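You operate a simulated robot arm through the tools that you are given. There is no shell and no other tool.

You are at the controls of a simulated robot arm. One attempt, no reset.

TASK
Hand the projector over from the grey laptop to the black one.
Fine: wake the black one by its pad, plug the amber video lead into it, select In 2 on the switcher; only then stop the grey one's cue and close its lid; the grey one stays switched on; other plugs stay.

The check looks at the end state, three seconds after you hand in, the way a careful person would. Anything else that was tipped, shoved, dropped, spilled or broken makes it a failure. Lids that push on must go on centred and level and be pressed home; caps that screw on are set level and turned clockwise until they are tight.

THE ROBOT
A 7-joint arm with a fingered hand, fixed in place. Base frame: the origin is at the foot of the arm, x ahead of it, y to its left, z up; the work surface is at about z = 750. Readings come in mm, degrees, newtons and seconds.
Its first joint turns from -166.0 to 166.0 degrees. Payload 4.7 kg.
The tool frame sits at the grasp point between the pads (the TCP): z along the fingers, y along the line on which they close. The tips reach 36 mm beyond it. The gripper opens to 120 mm. The gripper's body begins 42 mm behind the TCP. The gripper is a hand of 5 fingers: y runs from the thumb to the fingers, the wrist lies at [-18, -122, -210] in the tool frame, and closing takes about 1.5 s.
Orientation is that of the tool frame in the base frame, as [roll, pitch, yaw] about the fixed x, y, z axes, in that order (R = Rz(yaw) Ry(pitch) Rx(roll)). With the fingers straight down and the wrist toward the robot, the tool's x, y and z point along [0, 1, 0], [1, 0, 0] and [0, 0, -1] of the base frame.

THE INTERFACE
- The arm moves only by the tool drive_tool. Its argument "motion" is one flat list of numbers, 7 for each row, row after row: the shift along the base's x, y, z in mm, then the turn, a rotation vector about the base's x, y, z in degrees, then the gripper command, from -1 (fully open) to 1 (shut), values between in proportion. In form: [x, y, z, wx, wy, wz, hand, x, y, z, wx, wy, wz, hand, ...]. A call has 1 to 20 rows; each row is the pose to reach, as a shift and turn from the pose commanded when the call began. Each row takes 0.2 s and may step no farther than 50 mm and 8.6 degrees from the row before; otherwise, or with a gripper value out of range, the whole call is refused. A pose out of reach is approached as far as the arm can. The call stops where the force on the tool passes 60 N (or 10 N more than at its start, if that is more) or the arm is blocked; 0.2 s more then pass. The fingers move at their own pace (about 45 mm/s each) and stop on an object; they squeeze with about 26 N. The grip force told is the motor's: it shows also when the fingers shut on nothing. Time passes only in rows, and 0.2 s behind the last, so rows that repeat a pose let the fingers close. It gives the time, the measured TCP pose, the force on the tool (base axes), the opening and the grip force at its end, in the units of the frame above (readings bear some noise), with the torque about the TCP (base axes, N m) and any sound that the robot's microphone picked up.
- Cameras (640 x 400 px; columns grow to the right, rows downward): "scene" is fixed at [388.8, 639.2, 1489.1]; the picture's right is [-0.00, -1.00, 0.03], its down [-1.00, -0.00, -0.02] and it looks along [0.02, -0.03, -1.00] (base axes); focal length 221 px, centre (320, 200). "wrist" rides on the gripper at [73, -91, -143] in the tool frame; the picture's right is [-0.80, 0.28, -0.53], its down [-0.53, -0.73, 0.42] and it looks along [-0.27, 0.62, 0.74] (tool axes); focal length 234 px, centre (320, 200). There is no depth. A picture from a camera that has moved, and an enlarged one, comes with that camera's place and axes in the base frame and with its lens. The place of the scene camera against the robot may be out by one fixed shift of up to 18 mm in any direction.
- snapshot(camera): a new picture of that camera. No time passes.
- preshape(shape): the hand has 5 fingers and takes this shape, open, in about a second: jaw (thumb against the fingers, like two jaws); tri (thumb and two fingers); tip (a fingertip pinch); poke (one finger out to press); point (the index stretched); flat (the hand flat); cup (the hand cupped); fist (a fist). The gripper value then closes the fingers along that shape, each until it touches; the sizes above hold for jaw. It gives what a move gives, with no picture.
- zoom(camera, box): a new picture of the part [left, top, right, bottom] of that camera's present view, enlarged. No time passes.
- close_job(): hands the job in; it is judged then, once.

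Places have to be worked out from the pictures, the camera data and where the tool is seen. Open the gripper and draw the arm clear of the work before you hand the job in, unless the task says otherwise.

The tools are called after ">>>" by a JSON object that holds its "fn" and its "kwargs". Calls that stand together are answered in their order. drive_tool: Moves the arm, as the interface text tells. Its arguments: {"type":"object","properties":{"motion":{"type":"array","items":{"type":"number"}}},"required":["motion"]} The other tools are called the same way: preshape (shape) gives the hand a shape; snapshot (camera) takes a picture; zoom (camera, box) takes an enlarged picture of a part of a camera's view; close_job () hands the job in.

At the start:

```text
t: 0.0
position: [309.9, 543.1, 1144.4]
tcp_rot: [179.9, 0.1, 90.0]
wrist_force: [0.3, 0.6, 0.2]
torque: [-0.02, 0.0, -0.03]
finger_gap: 119.4
gripper_force: 0.0
shape: jaw
```

scene: 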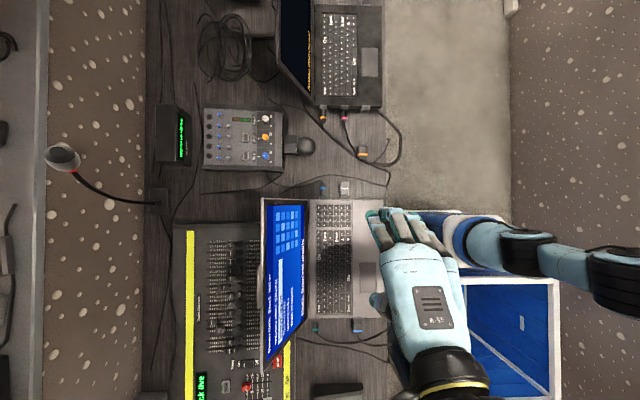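
wrist: 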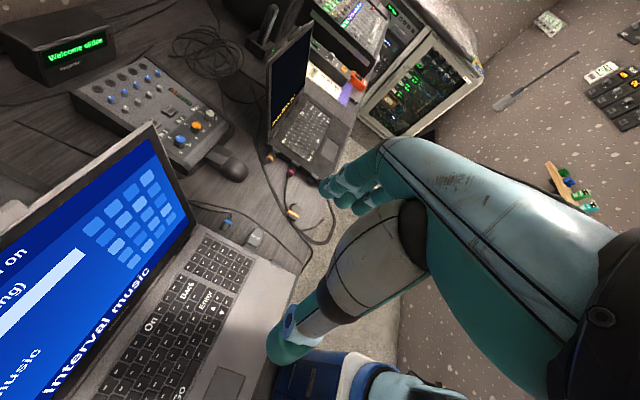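

The scene shows a grey laptop in the centre, a black one at the top (left, +y), and a small mixer and display box. I'll look closer at several parts before moving.

>>> {"fn": "zoom", "kwargs": {"camera": "scene", "box": [260, 0, 420, 100]}}

>>> {"fn": "zoom", "kwargs": {"camera": "scene", "box": [280, 90, 420, 200]}}

>>> {"fn": "zoom", "kwargs": {"camera": "scene", "box": [150, 80, 310, 190]}}

>>> {"fn": "zoom", "kwargs": {"camera": "scene", "box": [240, 180, 420, 370]}}

>>> {"fn": "zoom", "kwargs": {"camera": "wrist", "box": [180, 0, 380, 130]}}

>>> {"fn": "zoom", "kwargs": {"camera": "wrist", "box": [0, 0, 260, 170]}}

>>> {"fn": "zoom", "kwargs": {"camera": "wrist", "box": [180, 110, 380, 260]}}

>>> {"fn": "zoom", "kwargs": {"camera": "wrist", "box": [0, 120, 290, 400]}}

```text
4.00 times, centred on (340, 50) of scene
camera zoom: at [388.8, 639.2, 1489.1], right [0.0, -1.0, 0.03], down [-1.0, 0.0, -0.02], along [0.02, -0.03, -1.0], focal length 884 px, centre (240, 800)
```

zoom: 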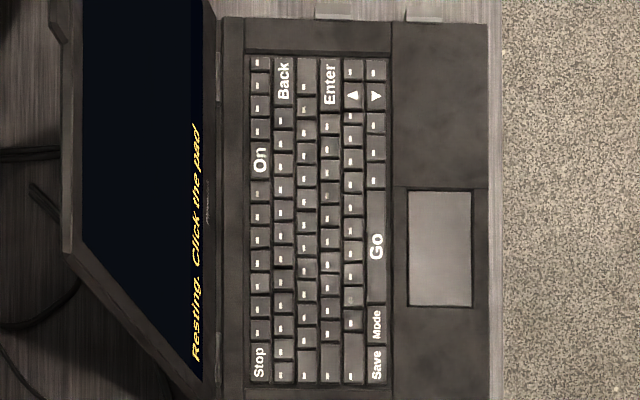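

```text
3.64 times, centred on (350, 145) of scene
camera zoom: at [388.8, 639.2, 1489.1], right [0.0, -1.0, 0.03], down [-1.0, 0.0, -0.02], along [0.02, -0.03, -1.0], focal length 803 px, centre (211, 400)
```

zoom: 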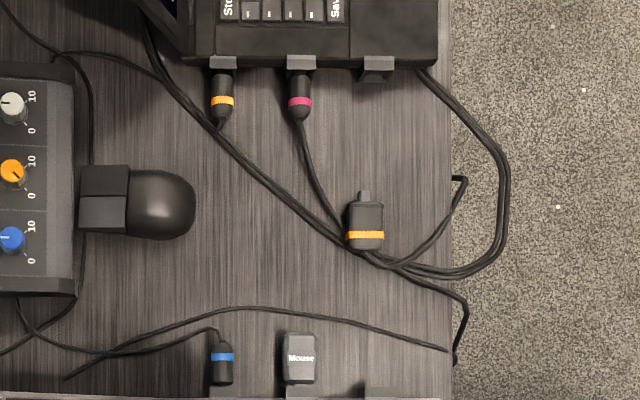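

```text
3.64 times, centred on (230, 135) of scene
camera zoom: at [388.8, 639.2, 1489.1], right [0.0, -1.0, 0.03], down [-1.0, 0.0, -0.02], along [0.02, -0.03, -1.0], focal length 803 px, centre (647, 436)
```

zoom: 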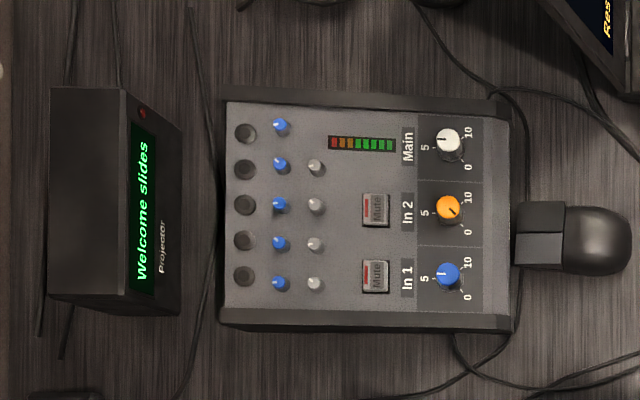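

```text
2.11 times, centred on (330, 275) of scene
camera zoom: at [388.8, 639.2, 1489.1], right [0.0, -1.0, 0.03], down [-1.0, 0.0, -0.02], along [0.02, -0.03, -1.0], focal length 465 px, centre (299, 42)
```

zoom: 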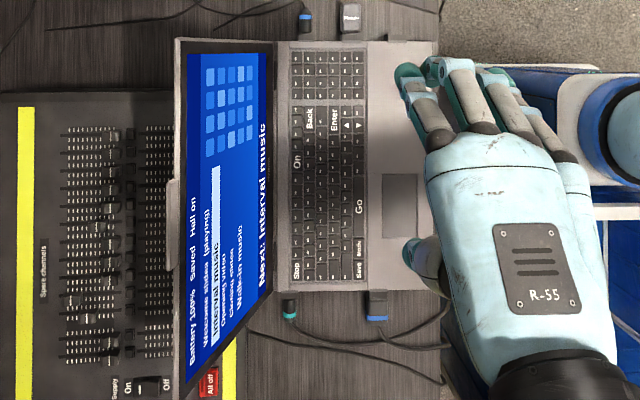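

```text
3.08 times, centred on (280, 65) of wrist
camera zoom: at [218.0, 616.0, 1287.4], right [0.28, -0.8, 0.53], down [-0.73, -0.53, -0.42], along [0.62, -0.27, -0.74], focal length 720 px, centre (443, 615)
```

zoom: 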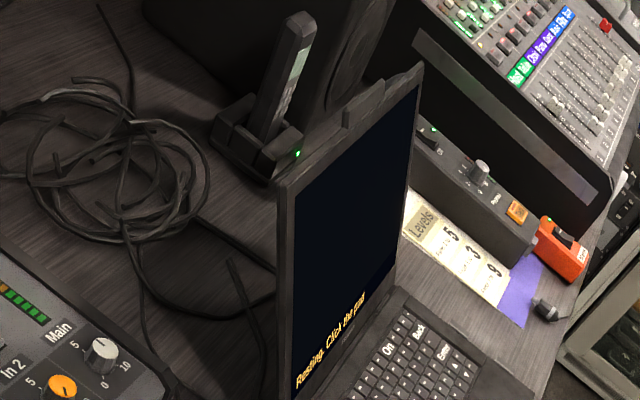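

```text
2.35 times, centred on (130, 85) of wrist
camera zoom: at [218.0, 616.0, 1287.4], right [0.28, -0.8, 0.53], down [-0.73, -0.53, -0.42], along [0.62, -0.27, -0.74], focal length 551 px, centre (767, 471)
```

zoom: 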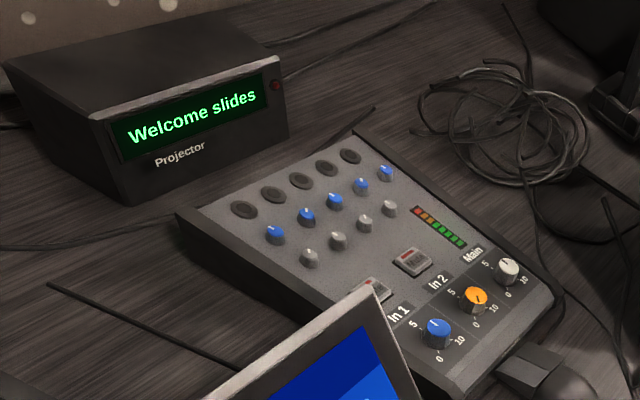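

```text
2.67 times, centred on (280, 185) of wrist
camera zoom: at [218.0, 616.0, 1287.4], right [0.28, -0.8, 0.53], down [-0.73, -0.53, -0.42], along [0.62, -0.27, -0.74], focal length 624 px, centre (427, 240)
```

zoom: 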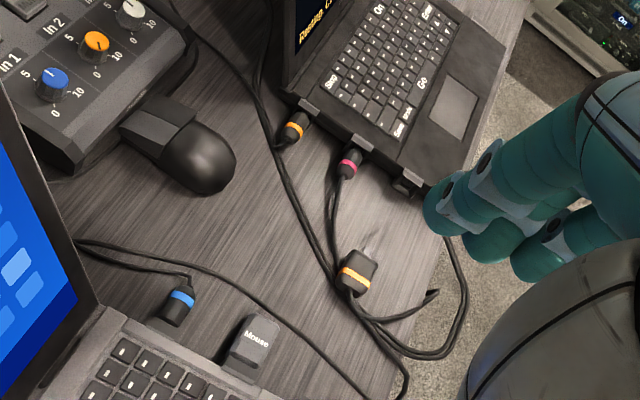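

```text
1.43 times, centred on (145, 260) of wrist
camera zoom: at [218.0, 616.0, 1287.4], right [0.28, -0.8, 0.53], down [-0.73, -0.53, -0.42], along [0.62, -0.27, -0.74], focal length 334 px, centre (570, 114)
```

zoom: 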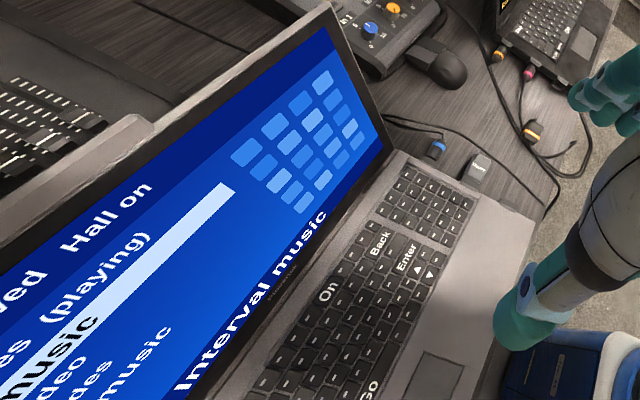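

I can identify the laptops, the loose amber flat plug, and the mixer, but not the switcher for certain. I'll zoom further into areas of both views to locate it.

>>> {"fn": "zoom", "kwargs": {"camera": "wrist", "box": [340, 0, 500, 100]}}

>>> {"fn": "zoom", "kwargs": {"camera": "wrist", "box": [520, 0, 640, 120]}}

>>> {"fn": "zoom", "kwargs": {"camera": "scene", "box": [140, 220, 300, 400]}}

>>> {"fn": "zoom", "kwargs": {"camera": "scene", "box": [150, 0, 310, 100]}}

>>> {"fn": "zoom", "kwargs": {"camera": "scene", "box": [280, 300, 440, 400]}}

>>> {"fn": "zoom", "kwargs": {"camera": "scene", "box": [0, 0, 160, 100]}}

>>> {"fn": "zoom", "kwargs": {"camera": "scene", "box": [195, 95, 275, 175]}}

>>> {"fn": "zoom", "kwargs": {"camera": "scene", "box": [290, 95, 410, 165]}}

```text
4.00 times, centred on (420, 50) of wrist
camera zoom: at [218.0, 616.0, 1287.4], right [0.28, -0.8, 0.53], down [-0.73, -0.53, -0.42], along [0.62, -0.27, -0.74], focal length 937 px, centre (-80, 800)
```

zoom: 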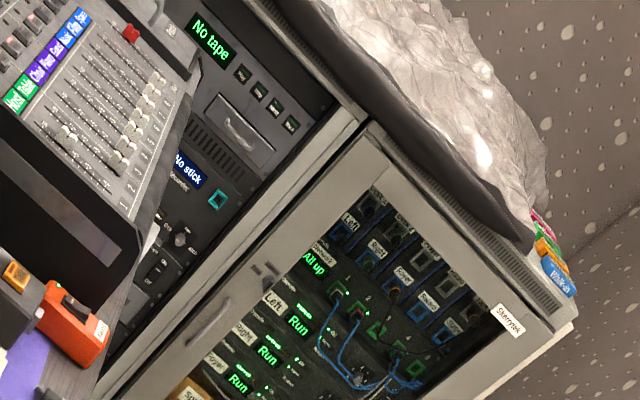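

```text
3.33 times, centred on (580, 60) of wrist
camera zoom: at [218.0, 616.0, 1287.4], right [0.28, -0.8, 0.53], down [-0.73, -0.53, -0.42], along [0.62, -0.27, -0.74], focal length 781 px, centre (-547, 667)
```

zoom: 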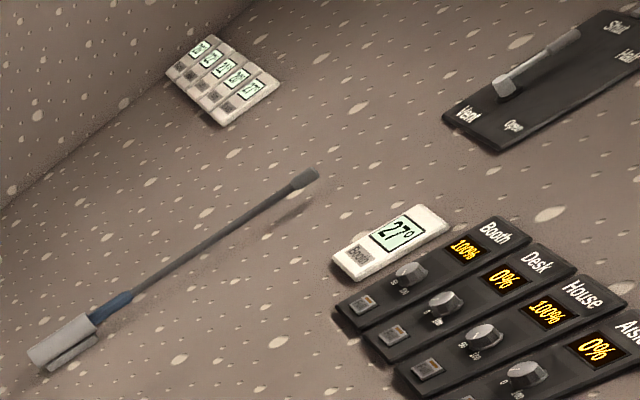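

```text
2.22 times, centred on (220, 310) of scene
camera zoom: at [388.8, 639.2, 1489.1], right [0.0, -1.0, 0.03], down [-1.0, 0.0, -0.02], along [0.02, -0.03, -1.0], focal length 491 px, centre (542, -44)
```

zoom: 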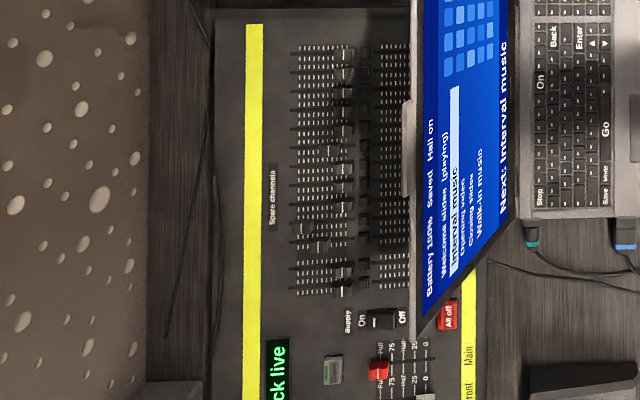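

```text
4.00 times, centred on (230, 50) of scene
camera zoom: at [388.8, 639.2, 1489.1], right [0.0, -1.0, 0.03], down [-1.0, 0.0, -0.02], along [0.02, -0.03, -1.0], focal length 884 px, centre (680, 800)
```

zoom: 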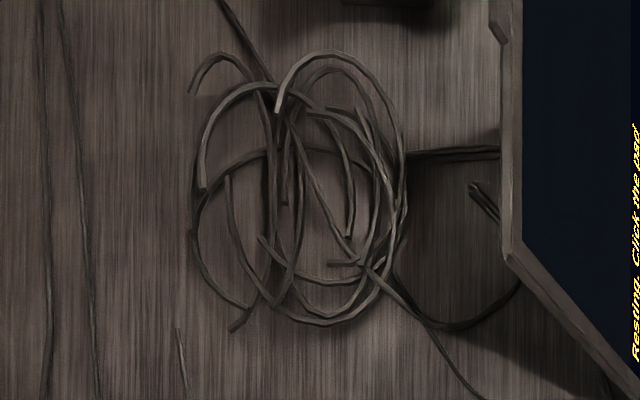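

```text
4.00 times, centred on (360, 350) of scene
camera zoom: at [388.8, 639.2, 1489.1], right [0.0, -1.0, 0.03], down [-1.0, 0.0, -0.02], along [0.02, -0.03, -1.0], focal length 884 px, centre (160, -400)
```

zoom: 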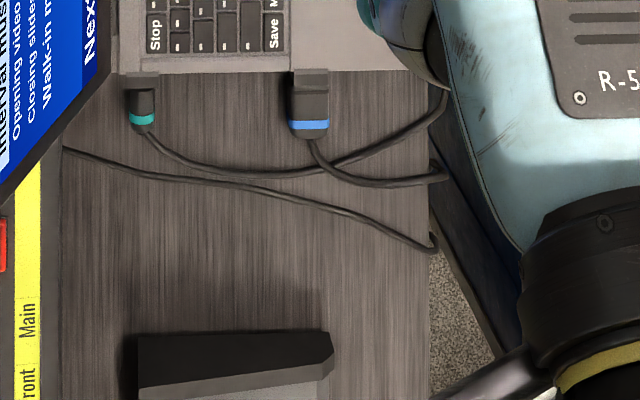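

```text
4.00 times, centred on (80, 50) of scene
camera zoom: at [388.8, 639.2, 1489.1], right [0.0, -1.0, 0.03], down [-1.0, 0.0, -0.02], along [0.02, -0.03, -1.0], focal length 884 px, centre (1280, 800)
```

zoom: 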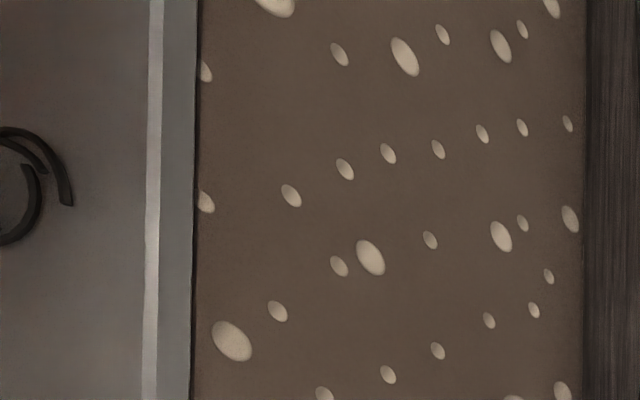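

```text
5.00 times, centred on (235, 135) of scene
camera zoom: at [388.8, 639.2, 1489.1], right [0.0, -1.0, 0.03], down [-1.0, 0.0, -0.02], along [0.02, -0.03, -1.0], focal length 1105 px, centre (745, 525)
```

zoom: 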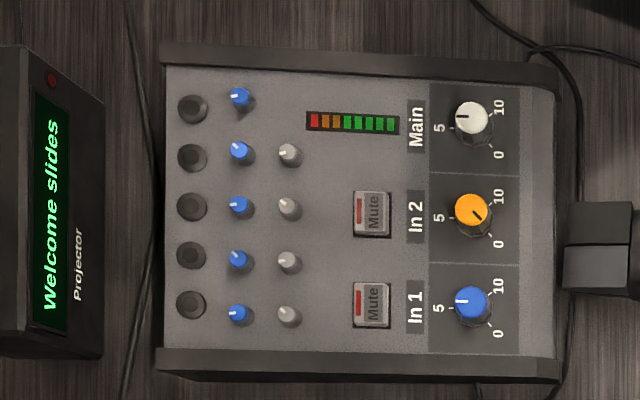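

```text
5.33 times, centred on (350, 130) of scene
camera zoom: at [388.8, 639.2, 1489.1], right [0.0, -1.0, 0.03], down [-1.0, 0.0, -0.02], along [0.02, -0.03, -1.0], focal length 1178 px, centre (160, 573)
```

zoom: 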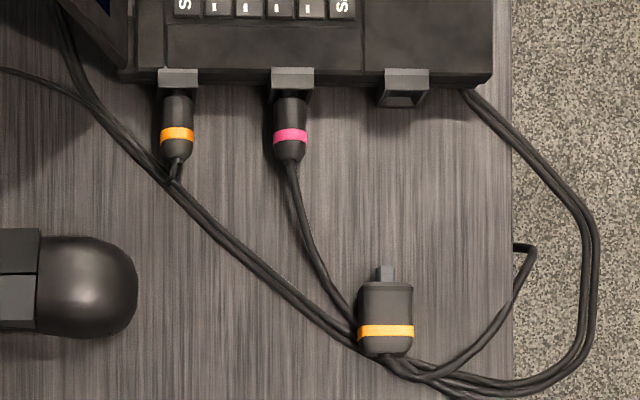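

The dark sloped box at the scene's bottom edge (about x=-240, y=570) could be the switcher. I'll swing the wrist camera round at height to look at it.

>>> {"fn": "drive_tool", "kwargs": {"motion": [-40, -5, 10, 0, 0, 7.5, -1, -80, -10, 20, 0, 0, 15, -1, -120, -15, 30, 0, 0, 22.5, -1, -160, -20, 40, 0, 0, 30, -1, -200, -25, 40, 0, 0, 37.5, -1, -240, -30, 40, 0, 0, 45, -1, -280, -35, 40, 0, 0, 52.5, -1, -320, -40, 40, 0, 0, 60, -1, -360, -45, 40, 0, 0, 67.5, -1, -400, -50, 40, 0, 0, 75, -1, -440, -55, 40, 0, 0, 82.5, -1]}}

>>> {"fn": "snapshot", "kwargs": {"camera": "wrist"}}

>>> {"fn": "snapshot", "kwargs": {"camera": "scene"}}

```text
t: 2.4
position: [-129.4, 486.9, 1183.3]
tcp_rot: [-179.9, 0.0, 172.6]
wrist_force: [0.0, -0.5, 0.2]
torque: [0.0, 0.04, 0.01]
finger_gap: 119.7
gripper_force: 0.0
shape: jaw
```

```text
taken
camera wrist: at [-213.1, 405.4, 1327.5], right [0.83, 0.17, 0.52], down [0.43, -0.79, -0.43], along [0.34, 0.58, -0.74], focal length 234 px, centre (320, 200)
```

wrist: 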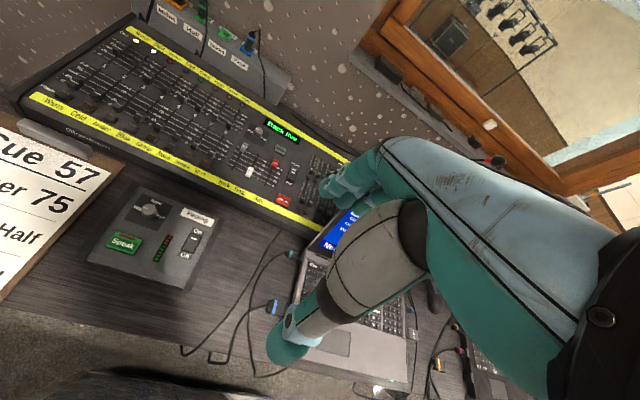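

```text
taken
```

scene: 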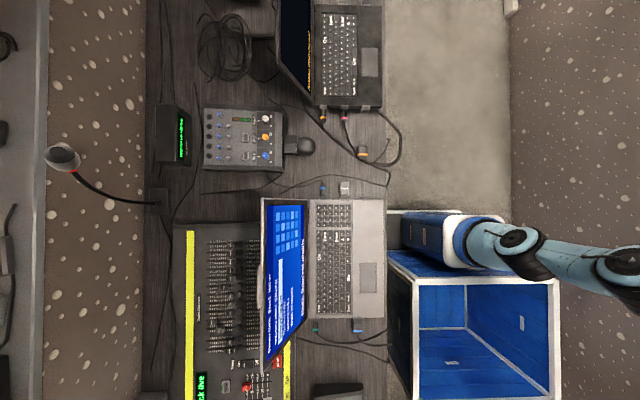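

That box is an intercom, not the switcher. I'll swing back and look closely over the mixer / black laptop area from a new angle.

>>> {"fn": "drive_tool", "kwargs": {"motion": [48, 0, 0, 0, 0, -5, -1, 96, 0, 5, 0, 0, -10, -1, 144, 0, 10, 0, 0, -15, -1, 192, 0, 15, 0, 0, -20, -1, 240, 0, 20, 0, 0, -25, -1, 288, 0, 20, 0, 0, -30, -1, 336, 0, 20, 0, 0, -35, -1, 384, 0, 20, 0, 0, -40, -1, 432, 0, 20, 0, 0, -45, -1, 480, 0, 20, 0, 0, -50, -1, 528, 0, 20, 0, 0, -55, -1]}}

>>> {"fn": "snapshot", "kwargs": {"camera": "wrist"}}

>>> {"fn": "zoom", "kwargs": {"camera": "wrist", "box": [0, 0, 320, 200]}}

>>> {"fn": "zoom", "kwargs": {"camera": "wrist", "box": [0, 200, 320, 400]}}

>>> {"fn": "zoom", "kwargs": {"camera": "wrist", "box": [200, 0, 400, 130]}}

```text
t: 4.8
position: [399.9, 489.2, 1204.2]
tcp_rot: [-179.9, 0.1, 117.4]
wrist_force: [0.0, -0.6, 1.2]
torque: [0.01, -0.01, 0.0]
finger_gap: 119.6
gripper_force: 0.1
shape: jaw
```

```text
taken
camera wrist: at [284.8, 512.2, 1347.7], right [0.62, -0.58, 0.53], down [-0.41, -0.81, -0.42], along [0.67, 0.05, -0.74], focal length 234 px, centre (320, 200)
```

wrist: 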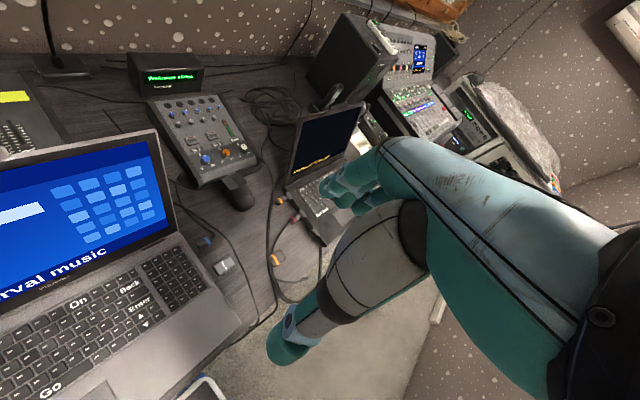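

```text
2.00 times, centred on (160, 100) of wrist
camera zoom: at [284.8, 512.2, 1347.7], right [0.62, -0.58, 0.53], down [-0.41, -0.81, -0.42], along [0.67, 0.05, -0.74], focal length 468 px, centre (640, 400)
```

zoom: 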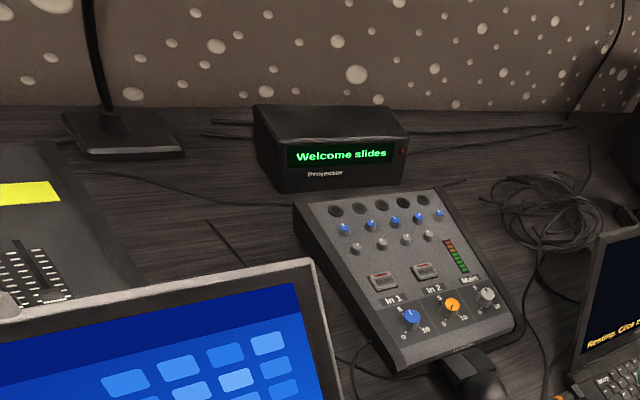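

```text
2.00 times, centred on (160, 300) of wrist
camera zoom: at [284.8, 512.2, 1347.7], right [0.62, -0.58, 0.53], down [-0.41, -0.81, -0.42], along [0.67, 0.05, -0.74], focal length 468 px, centre (640, 0)
```

zoom: 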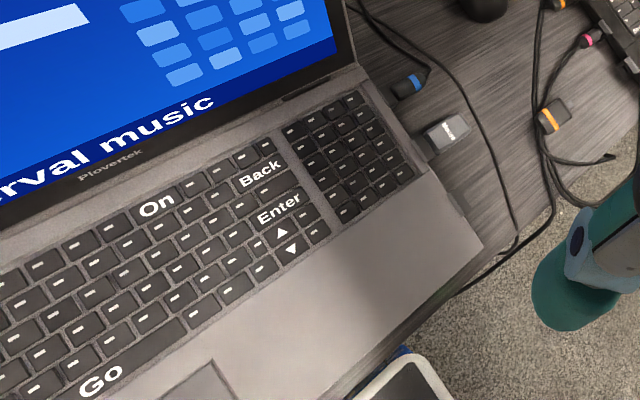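

```text
3.08 times, centred on (300, 65) of wrist
camera zoom: at [284.8, 512.2, 1347.7], right [0.62, -0.58, 0.53], down [-0.41, -0.81, -0.42], along [0.67, 0.05, -0.74], focal length 720 px, centre (382, 615)
```

zoom: 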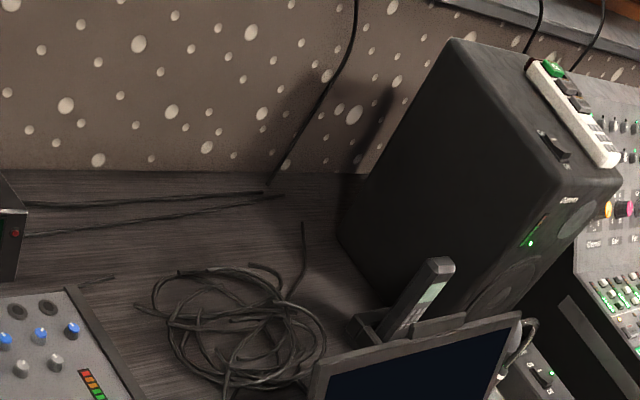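

I still haven't found an obvious "switcher"; I'll zoom into the candidate objects more closely (mouse-like block, dongle, speaker strip, edges of table).

>>> {"fn": "zoom", "kwargs": {"camera": "scene", "box": [270, 125, 330, 165]}}

>>> {"fn": "zoom", "kwargs": {"camera": "wrist", "box": [140, 80, 270, 220]}}

>>> {"fn": "zoom", "kwargs": {"camera": "wrist", "box": [190, 160, 330, 310]}}

>>> {"fn": "zoom", "kwargs": {"camera": "scene", "box": [310, 170, 410, 230]}}

>>> {"fn": "zoom", "kwargs": {"camera": "scene", "box": [360, 200, 520, 300]}}

>>> {"fn": "zoom", "kwargs": {"camera": "wrist", "box": [340, 0, 500, 160]}}

>>> {"fn": "zoom", "kwargs": {"camera": "scene", "box": [190, 340, 310, 400]}}

```text
10.00 times, centred on (300, 145) of scene
camera zoom: at [388.8, 639.2, 1489.1], right [0.0, -1.0, 0.03], down [-1.0, 0.0, -0.02], along [0.02, -0.03, -1.0], focal length 2209 px, centre (520, 750)
```

zoom: 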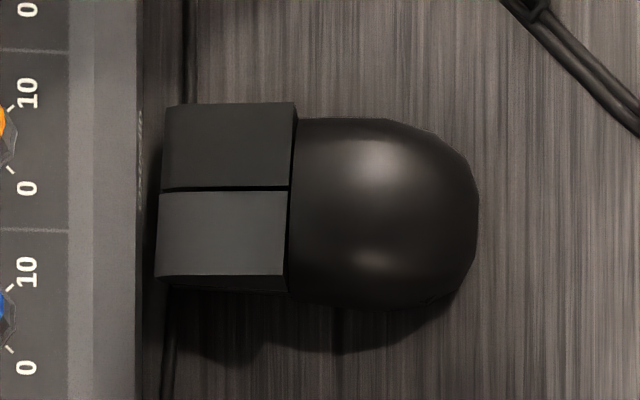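

```text
2.86 times, centred on (205, 150) of wrist
camera zoom: at [284.8, 512.2, 1347.7], right [0.62, -0.58, 0.53], down [-0.41, -0.81, -0.42], along [0.67, 0.05, -0.74], focal length 669 px, centre (649, 343)
```

zoom: 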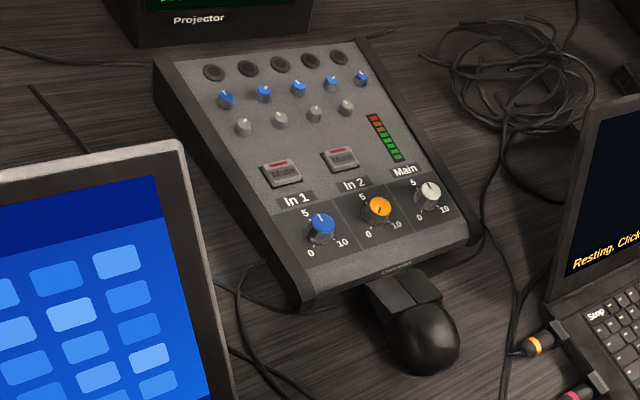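

```text
2.67 times, centred on (260, 235) of wrist
camera zoom: at [284.8, 512.2, 1347.7], right [0.62, -0.58, 0.53], down [-0.41, -0.81, -0.42], along [0.67, 0.05, -0.74], focal length 624 px, centre (480, 107)
```

zoom: 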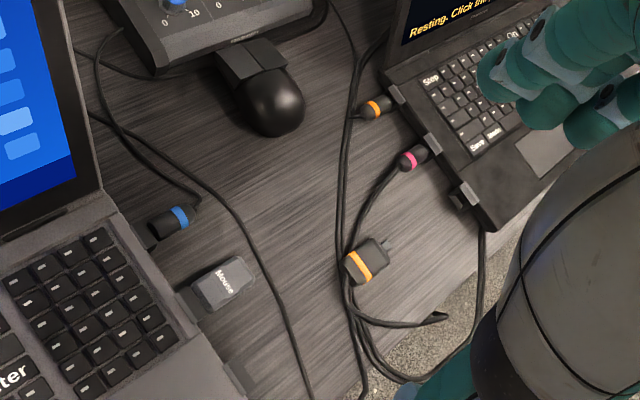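

```text
6.40 times, centred on (360, 200) of scene
camera zoom: at [388.8, 639.2, 1489.1], right [0.0, -1.0, 0.03], down [-1.0, 0.0, -0.02], along [0.02, -0.03, -1.0], focal length 1414 px, centre (64, 200)
```

zoom: 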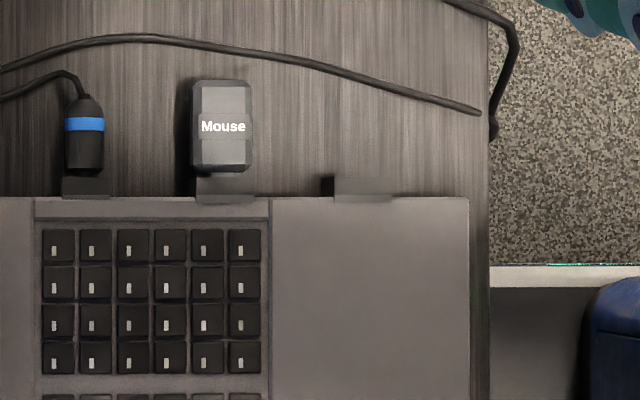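

```text
4.00 times, centred on (440, 250) of scene
camera zoom: at [388.8, 639.2, 1489.1], right [0.0, -1.0, 0.03], down [-1.0, 0.0, -0.02], along [0.02, -0.03, -1.0], focal length 884 px, centre (-160, 0)
```

zoom: 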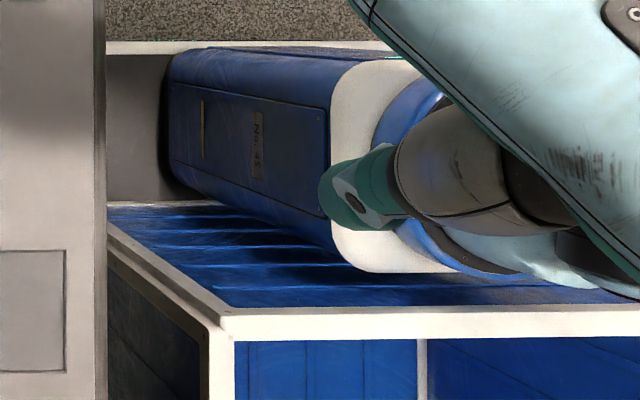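

```text
2.50 times, centred on (420, 80) of wrist
camera zoom: at [284.8, 512.2, 1347.7], right [0.62, -0.58, 0.53], down [-0.41, -0.81, -0.42], along [0.67, 0.05, -0.74], focal length 585 px, centre (70, 500)
```

zoom: 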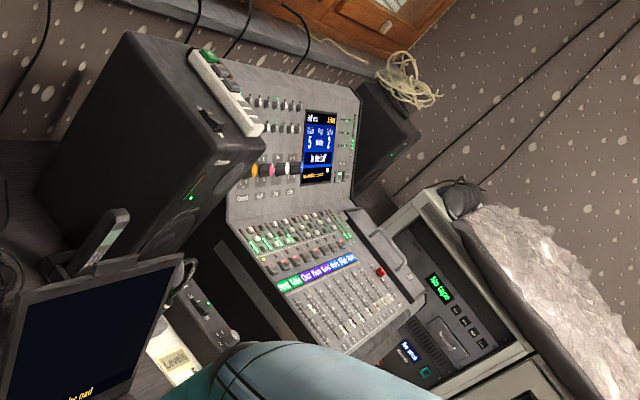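

```text
5.33 times, centred on (250, 370) of scene
camera zoom: at [388.8, 639.2, 1489.1], right [0.0, -1.0, 0.03], down [-1.0, 0.0, -0.02], along [0.02, -0.03, -1.0], focal length 1178 px, centre (693, -707)
```

zoom: 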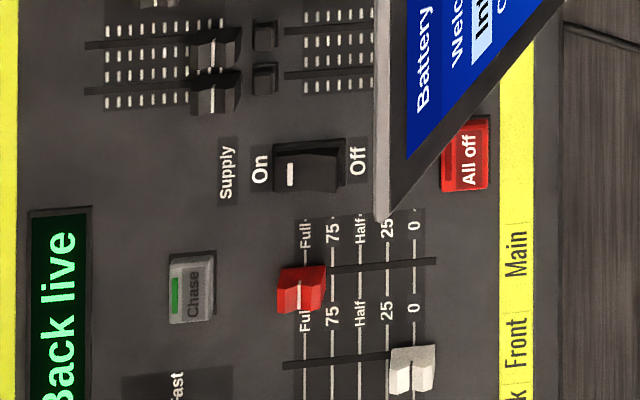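

The mixer is audio only, so the switcher is probably hidden behind one of the lids. I'll move high over toward the black laptop to look behind its screen.

>>> {"fn": "drive_tool", "kwargs": {"motion": [40, -15, 10, 0, 0, 5, -1, 80, -30, 20, 0, 0, 10, -1, 120, -45, 30, 0, 0, 15, -1, 160, -60, 40, 0, 0, 20, -1, 200, -75, 50, 0, 0, 25, -1, 240, -90, 60, 0, 0, 30, -1, 270, -100, 70, 0, 0, 35, -1]}}

>>> {"fn": "snapshot", "kwargs": {"camera": "wrist"}}

>>> {"fn": "zoom", "kwargs": {"camera": "wrist", "box": [0, 0, 320, 200]}}

>>> {"fn": "zoom", "kwargs": {"camera": "wrist", "box": [0, 200, 320, 400]}}

>>> {"fn": "zoom", "kwargs": {"camera": "wrist", "box": [220, 0, 460, 160]}}

```text
t: 6.4
position: [666.1, 389.2, 1274.7]
tcp_rot: [180.0, 0.1, 152.5]
wrist_force: [-0.6, 0.2, 0.1]
torque: [0.01, -0.06, 0.0]
finger_gap: 119.8
gripper_force: 0.0
shape: jaw
```

```text
taken
camera wrist: at [560.4, 341.9, 1417.7], right [0.84, -0.12, 0.53], down [0.13, -0.9, -0.43], along [0.52, 0.43, -0.74], focal length 234 px, centre (320, 200)
```

wrist: 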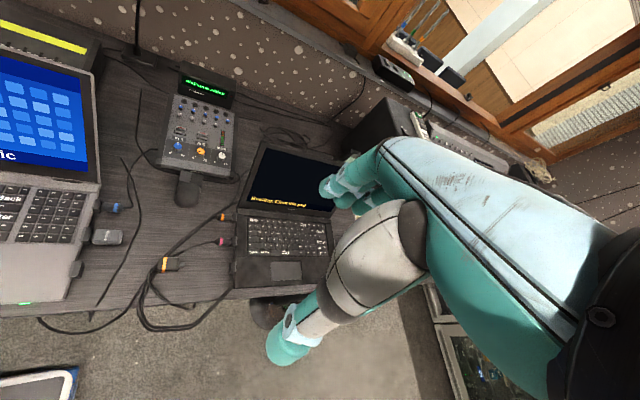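

```text
2.00 times, centred on (160, 100) of wrist
camera zoom: at [560.4, 341.9, 1417.7], right [0.84, -0.12, 0.53], down [0.13, -0.9, -0.43], along [0.52, 0.43, -0.74], focal length 468 px, centre (640, 400)
```

zoom: 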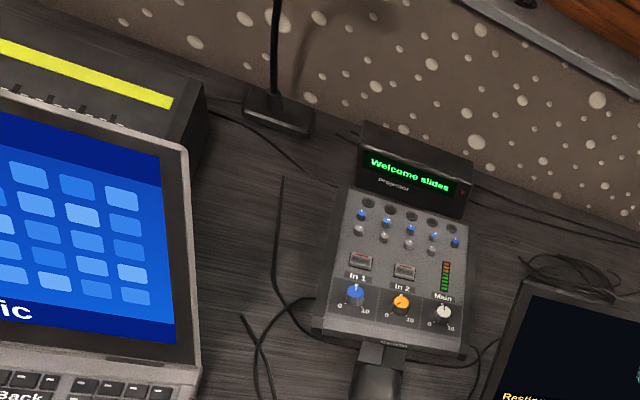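

```text
2.00 times, centred on (160, 300) of wrist
camera zoom: at [560.4, 341.9, 1417.7], right [0.84, -0.12, 0.53], down [0.13, -0.9, -0.43], along [0.52, 0.43, -0.74], focal length 468 px, centre (640, 0)
```

zoom: 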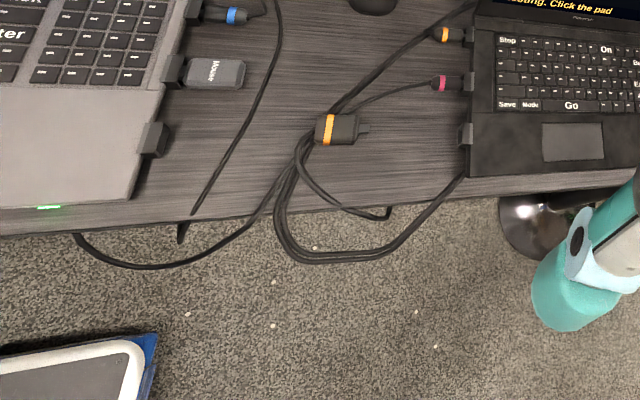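

```text
2.50 times, centred on (340, 80) of wrist
camera zoom: at [560.4, 341.9, 1417.7], right [0.84, -0.12, 0.53], down [0.13, -0.9, -0.43], along [0.52, 0.43, -0.74], focal length 585 px, centre (270, 500)
```

zoom: 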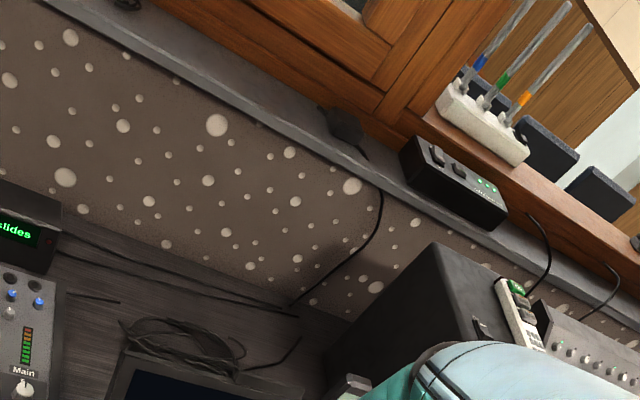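

I'll zoom in tightly on the projector box, the mixer labels, and the desk's underside/edges in the current views.

>>> {"fn": "zoom", "kwargs": {"camera": "scene", "box": [150, 95, 210, 175]}}

>>> {"fn": "zoom", "kwargs": {"camera": "wrist", "box": [160, 60, 250, 120]}}

>>> {"fn": "zoom", "kwargs": {"camera": "wrist", "box": [150, 90, 250, 190]}}

>>> {"fn": "zoom", "kwargs": {"camera": "wrist", "box": [220, 260, 340, 360]}}

>>> {"fn": "zoom", "kwargs": {"camera": "wrist", "box": [360, 20, 500, 140]}}

>>> {"fn": "snapshot", "kwargs": {"camera": "scene"}}

```text
5.00 times, centred on (180, 135) of scene
camera zoom: at [388.8, 639.2, 1489.1], right [0.0, -1.0, 0.03], down [-1.0, 0.0, -0.02], along [0.02, -0.03, -1.0], focal length 1105 px, centre (1020, 525)
```

zoom: 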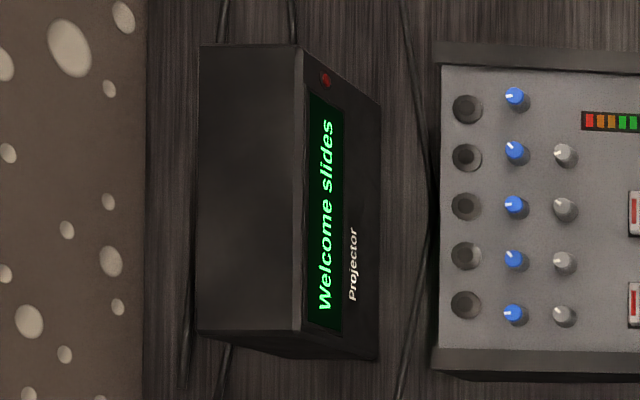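

```text
6.67 times, centred on (205, 90) of wrist
camera zoom: at [560.4, 341.9, 1417.7], right [0.84, -0.12, 0.53], down [0.13, -0.9, -0.43], along [0.52, 0.43, -0.74], focal length 1561 px, centre (1087, 933)
```

zoom: 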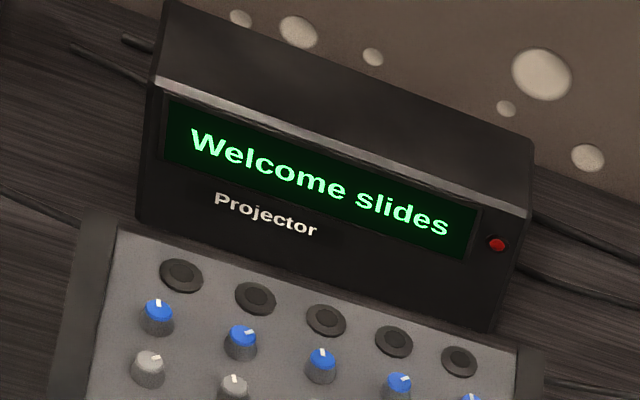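

```text
4.00 times, centred on (200, 140) of wrist
camera zoom: at [560.4, 341.9, 1417.7], right [0.84, -0.12, 0.53], down [0.13, -0.9, -0.43], along [0.52, 0.43, -0.74], focal length 937 px, centre (800, 440)
```

zoom: 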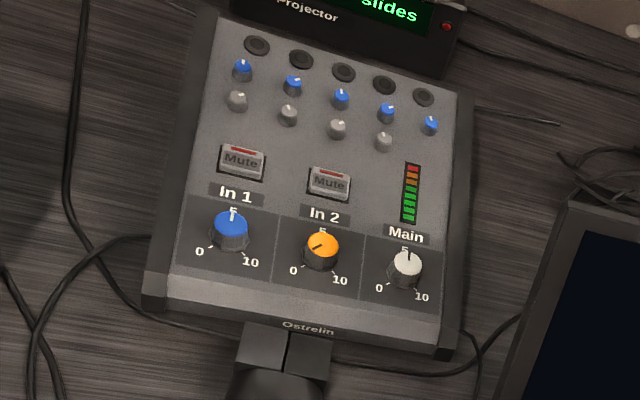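

```text
4.00 times, centred on (280, 310) of wrist
camera zoom: at [560.4, 341.9, 1417.7], right [0.84, -0.12, 0.53], down [0.13, -0.9, -0.43], along [0.52, 0.43, -0.74], focal length 937 px, centre (480, -240)
```

zoom: 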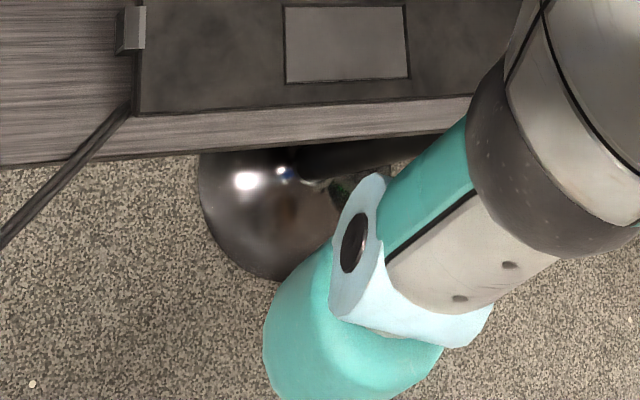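

```text
3.33 times, centred on (430, 80) of wrist
camera zoom: at [560.4, 341.9, 1417.7], right [0.84, -0.12, 0.53], down [0.13, -0.9, -0.43], along [0.52, 0.43, -0.74], focal length 781 px, centre (-47, 600)
```

zoom: 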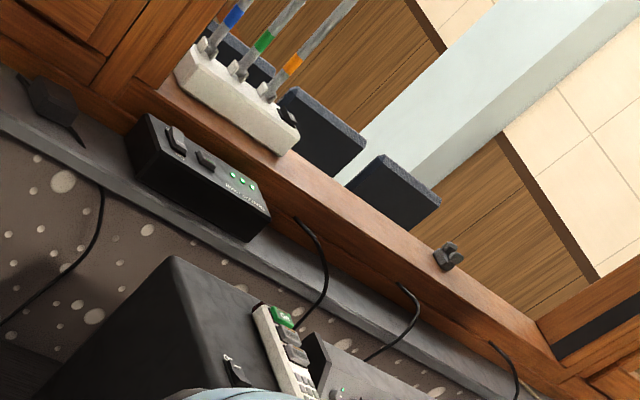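

```text
taken
```

scene: 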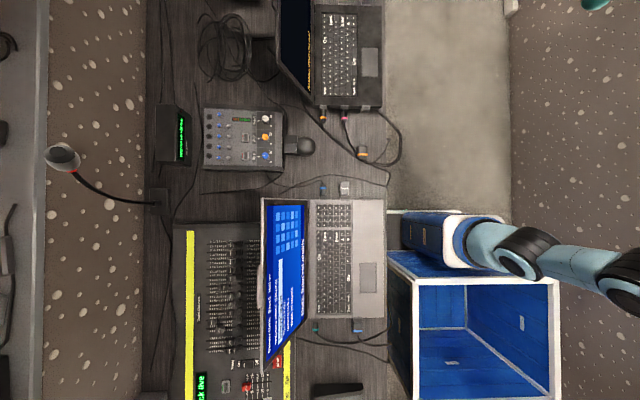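

No switcher in this area; the desk continues past the "Cue 57" card toward negative x, which is also within reach. I'll swing round to look there.

>>> {"fn": "drive_tool", "kwargs": {"motion": [-45, 8, 0, 0, 0, 2, -1, -90, 16, 0, 0, 0, 4, -1, -135, 24, 0, 0, 0, 6, -1, -180, 32, 0, 0, 0, 8, -1, -225, 40, 0, 0, 0, 10, -1, -270, 48, 0, 0, 0, 12, -1, -315, 56, 0, 0, 0, 14, -1, -360, 64, 0, 0, 0, 17, -1, -405, 72, 0, 0, 0, 20, -1, -450, 80, 0, 0, 0, 23, -1, -495, 88, 0, 0, 0, 26, -1, -540, 96, 0, 0, 0, 29, -1, -585, 104, 0, 0, 0, 32, -1, -630, 110, 0, 0, 0, 35, -1, -675, 110, 0, 0, 0, 40, -1, -720, 110, 0, 0, 0, 45, -1, -765, 110, 0, 0, 0, 50, -1, -810, 110, 0, 0, 0, 55, -1, -850, 110, 0, 0, 0, 60, -1, -890, 105, 0, 0, 0, 65, -1]}}

>>> {"fn": "snapshot", "kwargs": {"camera": "wrist"}}

>>> {"fn": "zoom", "kwargs": {"camera": "wrist", "box": [0, 0, 320, 200]}}

>>> {"fn": "zoom", "kwargs": {"camera": "wrist", "box": [0, 200, 320, 400]}}

>>> {"fn": "zoom", "kwargs": {"camera": "wrist", "box": [220, 0, 460, 160]}}

```text
t: 10.6
position: [-222.0, 494.0, 1272.9]
tcp_rot: [-179.9, 0.0, -142.4]
wrist_force: [0.5, -0.5, 0.2]
torque: [0.0, -0.01, -0.02]
finger_gap: 119.7
gripper_force: 0.0
shape: jaw
```

```text
taken
camera wrist: at [-224.6, 376.2, 1416.1], right [0.47, 0.71, 0.53], down [0.87, -0.26, -0.42], along [-0.17, 0.65, -0.74], focal length 234 px, centre (320, 200)
```

wrist: 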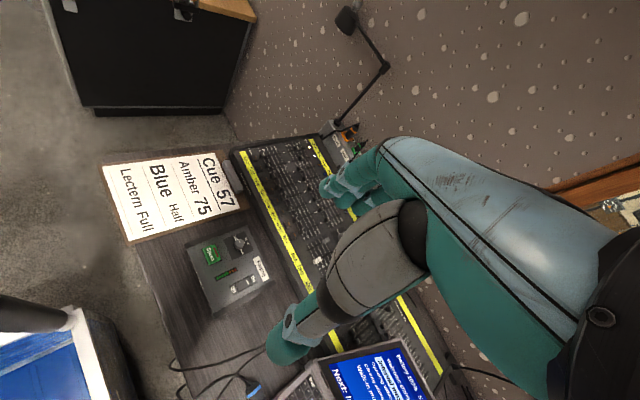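

```text
2.00 times, centred on (160, 100) of wrist
camera zoom: at [-224.6, 376.2, 1416.1], right [0.47, 0.71, 0.53], down [0.87, -0.26, -0.42], along [-0.17, 0.65, -0.74], focal length 468 px, centre (640, 400)
```

zoom: 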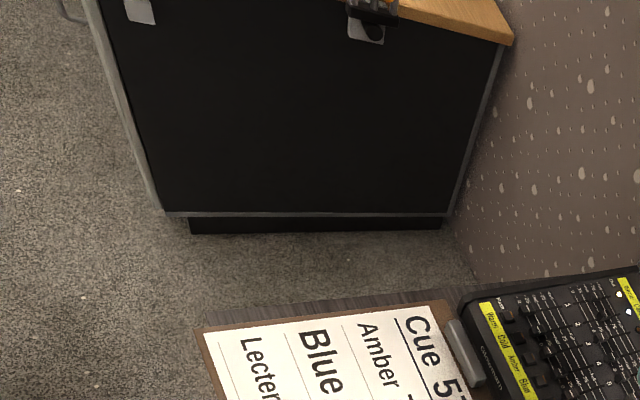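

```text
2.00 times, centred on (160, 300) of wrist
camera zoom: at [-224.6, 376.2, 1416.1], right [0.47, 0.71, 0.53], down [0.87, -0.26, -0.42], along [-0.17, 0.65, -0.74], focal length 468 px, centre (640, 0)
```

zoom: 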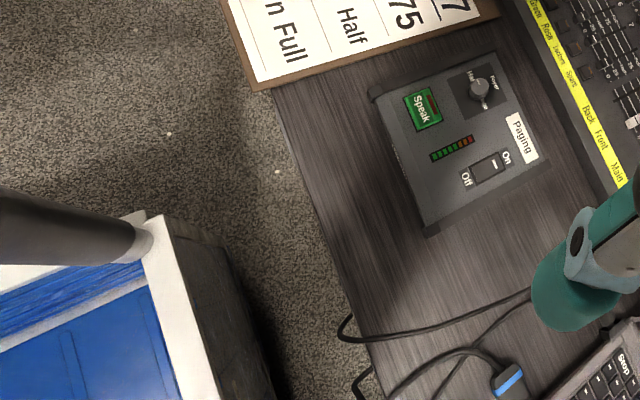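

```text
2.50 times, centred on (340, 80) of wrist
camera zoom: at [-224.6, 376.2, 1416.1], right [0.47, 0.71, 0.53], down [0.87, -0.26, -0.42], along [-0.17, 0.65, -0.74], focal length 585 px, centre (270, 500)
```

zoom: 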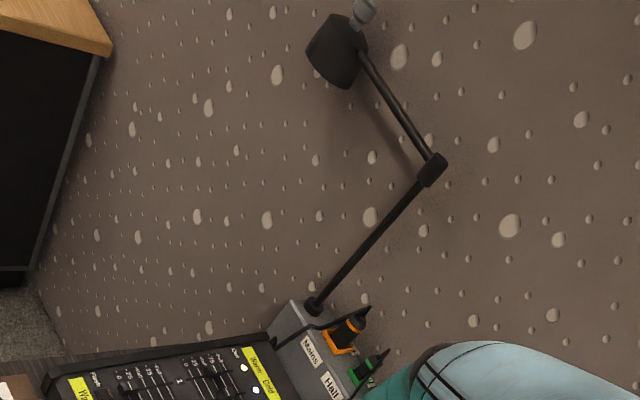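

The desk ends there with only the paging unit and cue card. Next I'll check the strip hidden behind the grey laptop's lid.

>>> {"fn": "drive_tool", "kwargs": {"motion": [40, 22, 0, 0, 0, -5, -1, 80, 44, 0, 0, 0, -10, -1, 120, 66, 0, 0, 0, -15, -1, 160, 88, 0, 0, 0, -20, -1, 200, 110, 0, 0, 0, -25, -1, 240, 132, 0, 0, 0, -30, -1, 280, 154, 0, 0, 0, -35, -1, 320, 176, 0, 0, 0, -40, -1, 360, 200, 0, 0, 0, -45, -1, 380, 240, 0, 0, 0, -45, -1]}}

>>> {"fn": "snapshot", "kwargs": {"camera": "wrist"}}

>>> {"fn": "zoom", "kwargs": {"camera": "wrist", "box": [0, 200, 320, 400]}}

>>> {"fn": "zoom", "kwargs": {"camera": "wrist", "box": [0, 0, 320, 200]}}

```text
t: 12.8
position: [157.6, 734.6, 1274.6]
tcp_rot: [179.8, -0.1, 172.4]
wrist_force: [0.2, -1.5, 0.0]
torque: [0.09, -0.03, -0.04]
finger_gap: 119.7
gripper_force: 0.1
shape: jaw
```

```text
taken
camera wrist: at [74.5, 652.1, 1419.6], right [0.83, 0.17, 0.53], down [0.43, -0.8, -0.43], along [0.34, 0.58, -0.74], focal length 234 px, centre (320, 200)
```

wrist: 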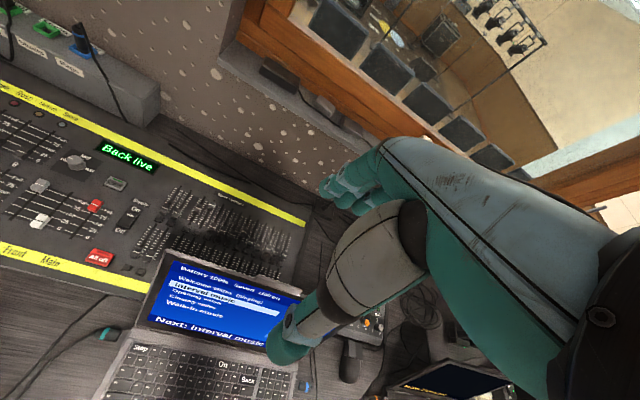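

```text
2.00 times, centred on (160, 300) of wrist
camera zoom: at [74.5, 652.1, 1419.6], right [0.83, 0.17, 0.53], down [0.43, -0.8, -0.43], along [0.34, 0.58, -0.74], focal length 468 px, centre (640, 0)
```

zoom: 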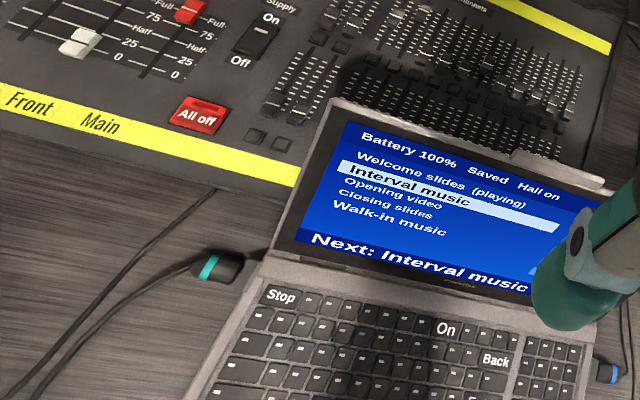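

```text
2.00 times, centred on (160, 100) of wrist
camera zoom: at [74.5, 652.1, 1419.6], right [0.83, 0.17, 0.53], down [0.43, -0.8, -0.43], along [0.34, 0.58, -0.74], focal length 468 px, centre (640, 400)
```

zoom: 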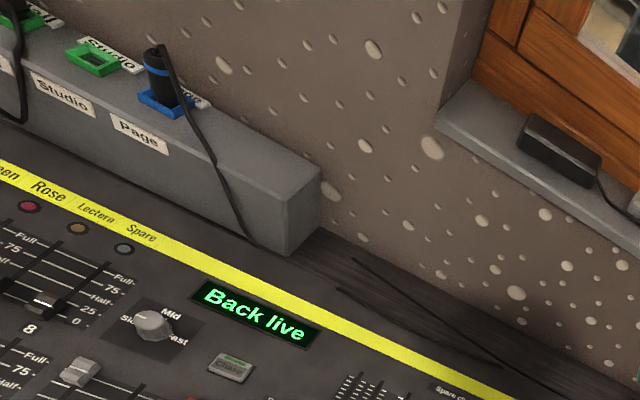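

Nothing behind the grey lid either. The video leads run over the desk's front edge, so I'll check the desk front/underside from the aisle side.

>>> {"fn": "drive_tool", "kwargs": {"motion": [22, -40, 0, 0, 0, 1, -1, 44, -80, 0, 0, 0, 2, -1, 66, -120, 0, 0, 0, 3, -1, 88, -160, 0, 0, 0, 4, -1, 110, -200, 0, 0, 0, 5, -1, 132, -240, 0, 0, 0, 6, -1, 154, -280, -10, 0, 0, 7, -1, 176, -320, -20, 0, 0, 7, -1, 198, -360, -40, 0, 0, 7, -1, 220, -400, -60, 0, 0, 7, -1, 242, -440, -80, 0, 0, 7, -1, 264, -470, -110, 0, 0, 7, -1, 280, -480, -150, 0, 0, 7, -1, 290, -480, -195, 0, 0, 7, -1]}}

>>> {"fn": "snapshot", "kwargs": {"camera": "wrist"}}

>>> {"fn": "zoom", "kwargs": {"camera": "wrist", "box": [0, 200, 320, 400]}}

>>> {"fn": "snapshot", "kwargs": {"camera": "scene"}}

```text
t: 15.8
position: [451.4, 251.9, 1078.3]
tcp_rot: [179.9, 0.1, 179.6]
wrist_force: [0.3, 0.3, 0.1]
torque: [0.03, -0.01, -0.02]
finger_gap: 119.8
gripper_force: 0.0
shape: jaw
```

```text
taken
camera wrist: at [376.9, 160.3, 1221.9], right [0.81, 0.27, 0.53], down [0.53, -0.74, -0.42], along [0.27, 0.62, -0.74], focal length 234 px, centre (320, 200)
```

wrist: 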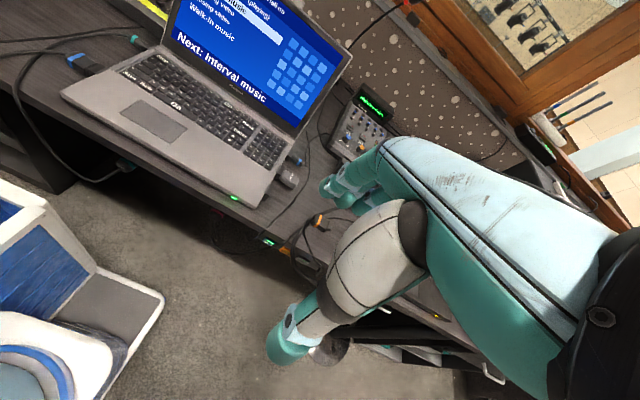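

```text
2.00 times, centred on (160, 300) of wrist
camera zoom: at [376.9, 160.3, 1221.9], right [0.81, 0.27, 0.53], down [0.53, -0.74, -0.42], along [0.27, 0.62, -0.74], focal length 468 px, centre (640, 0)
```

zoom: 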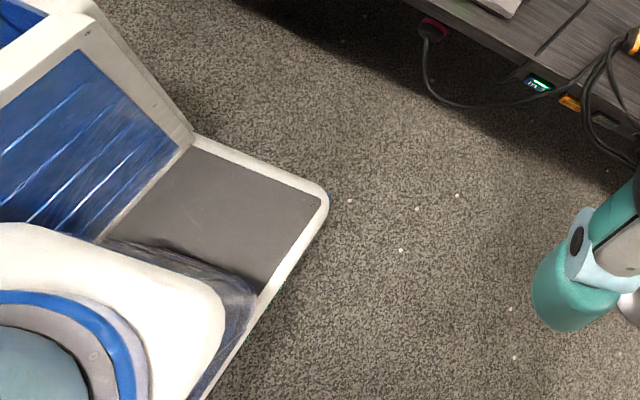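

```text
taken
```

scene: 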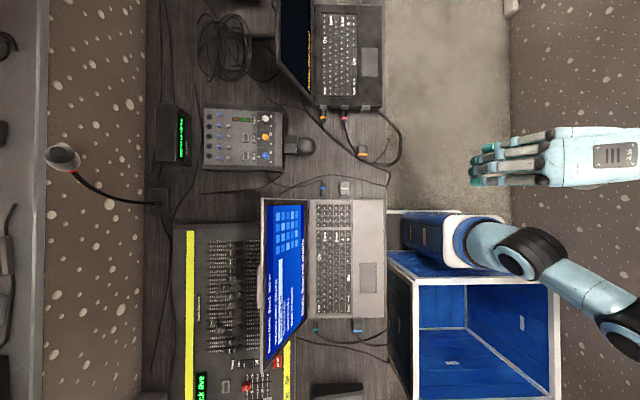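

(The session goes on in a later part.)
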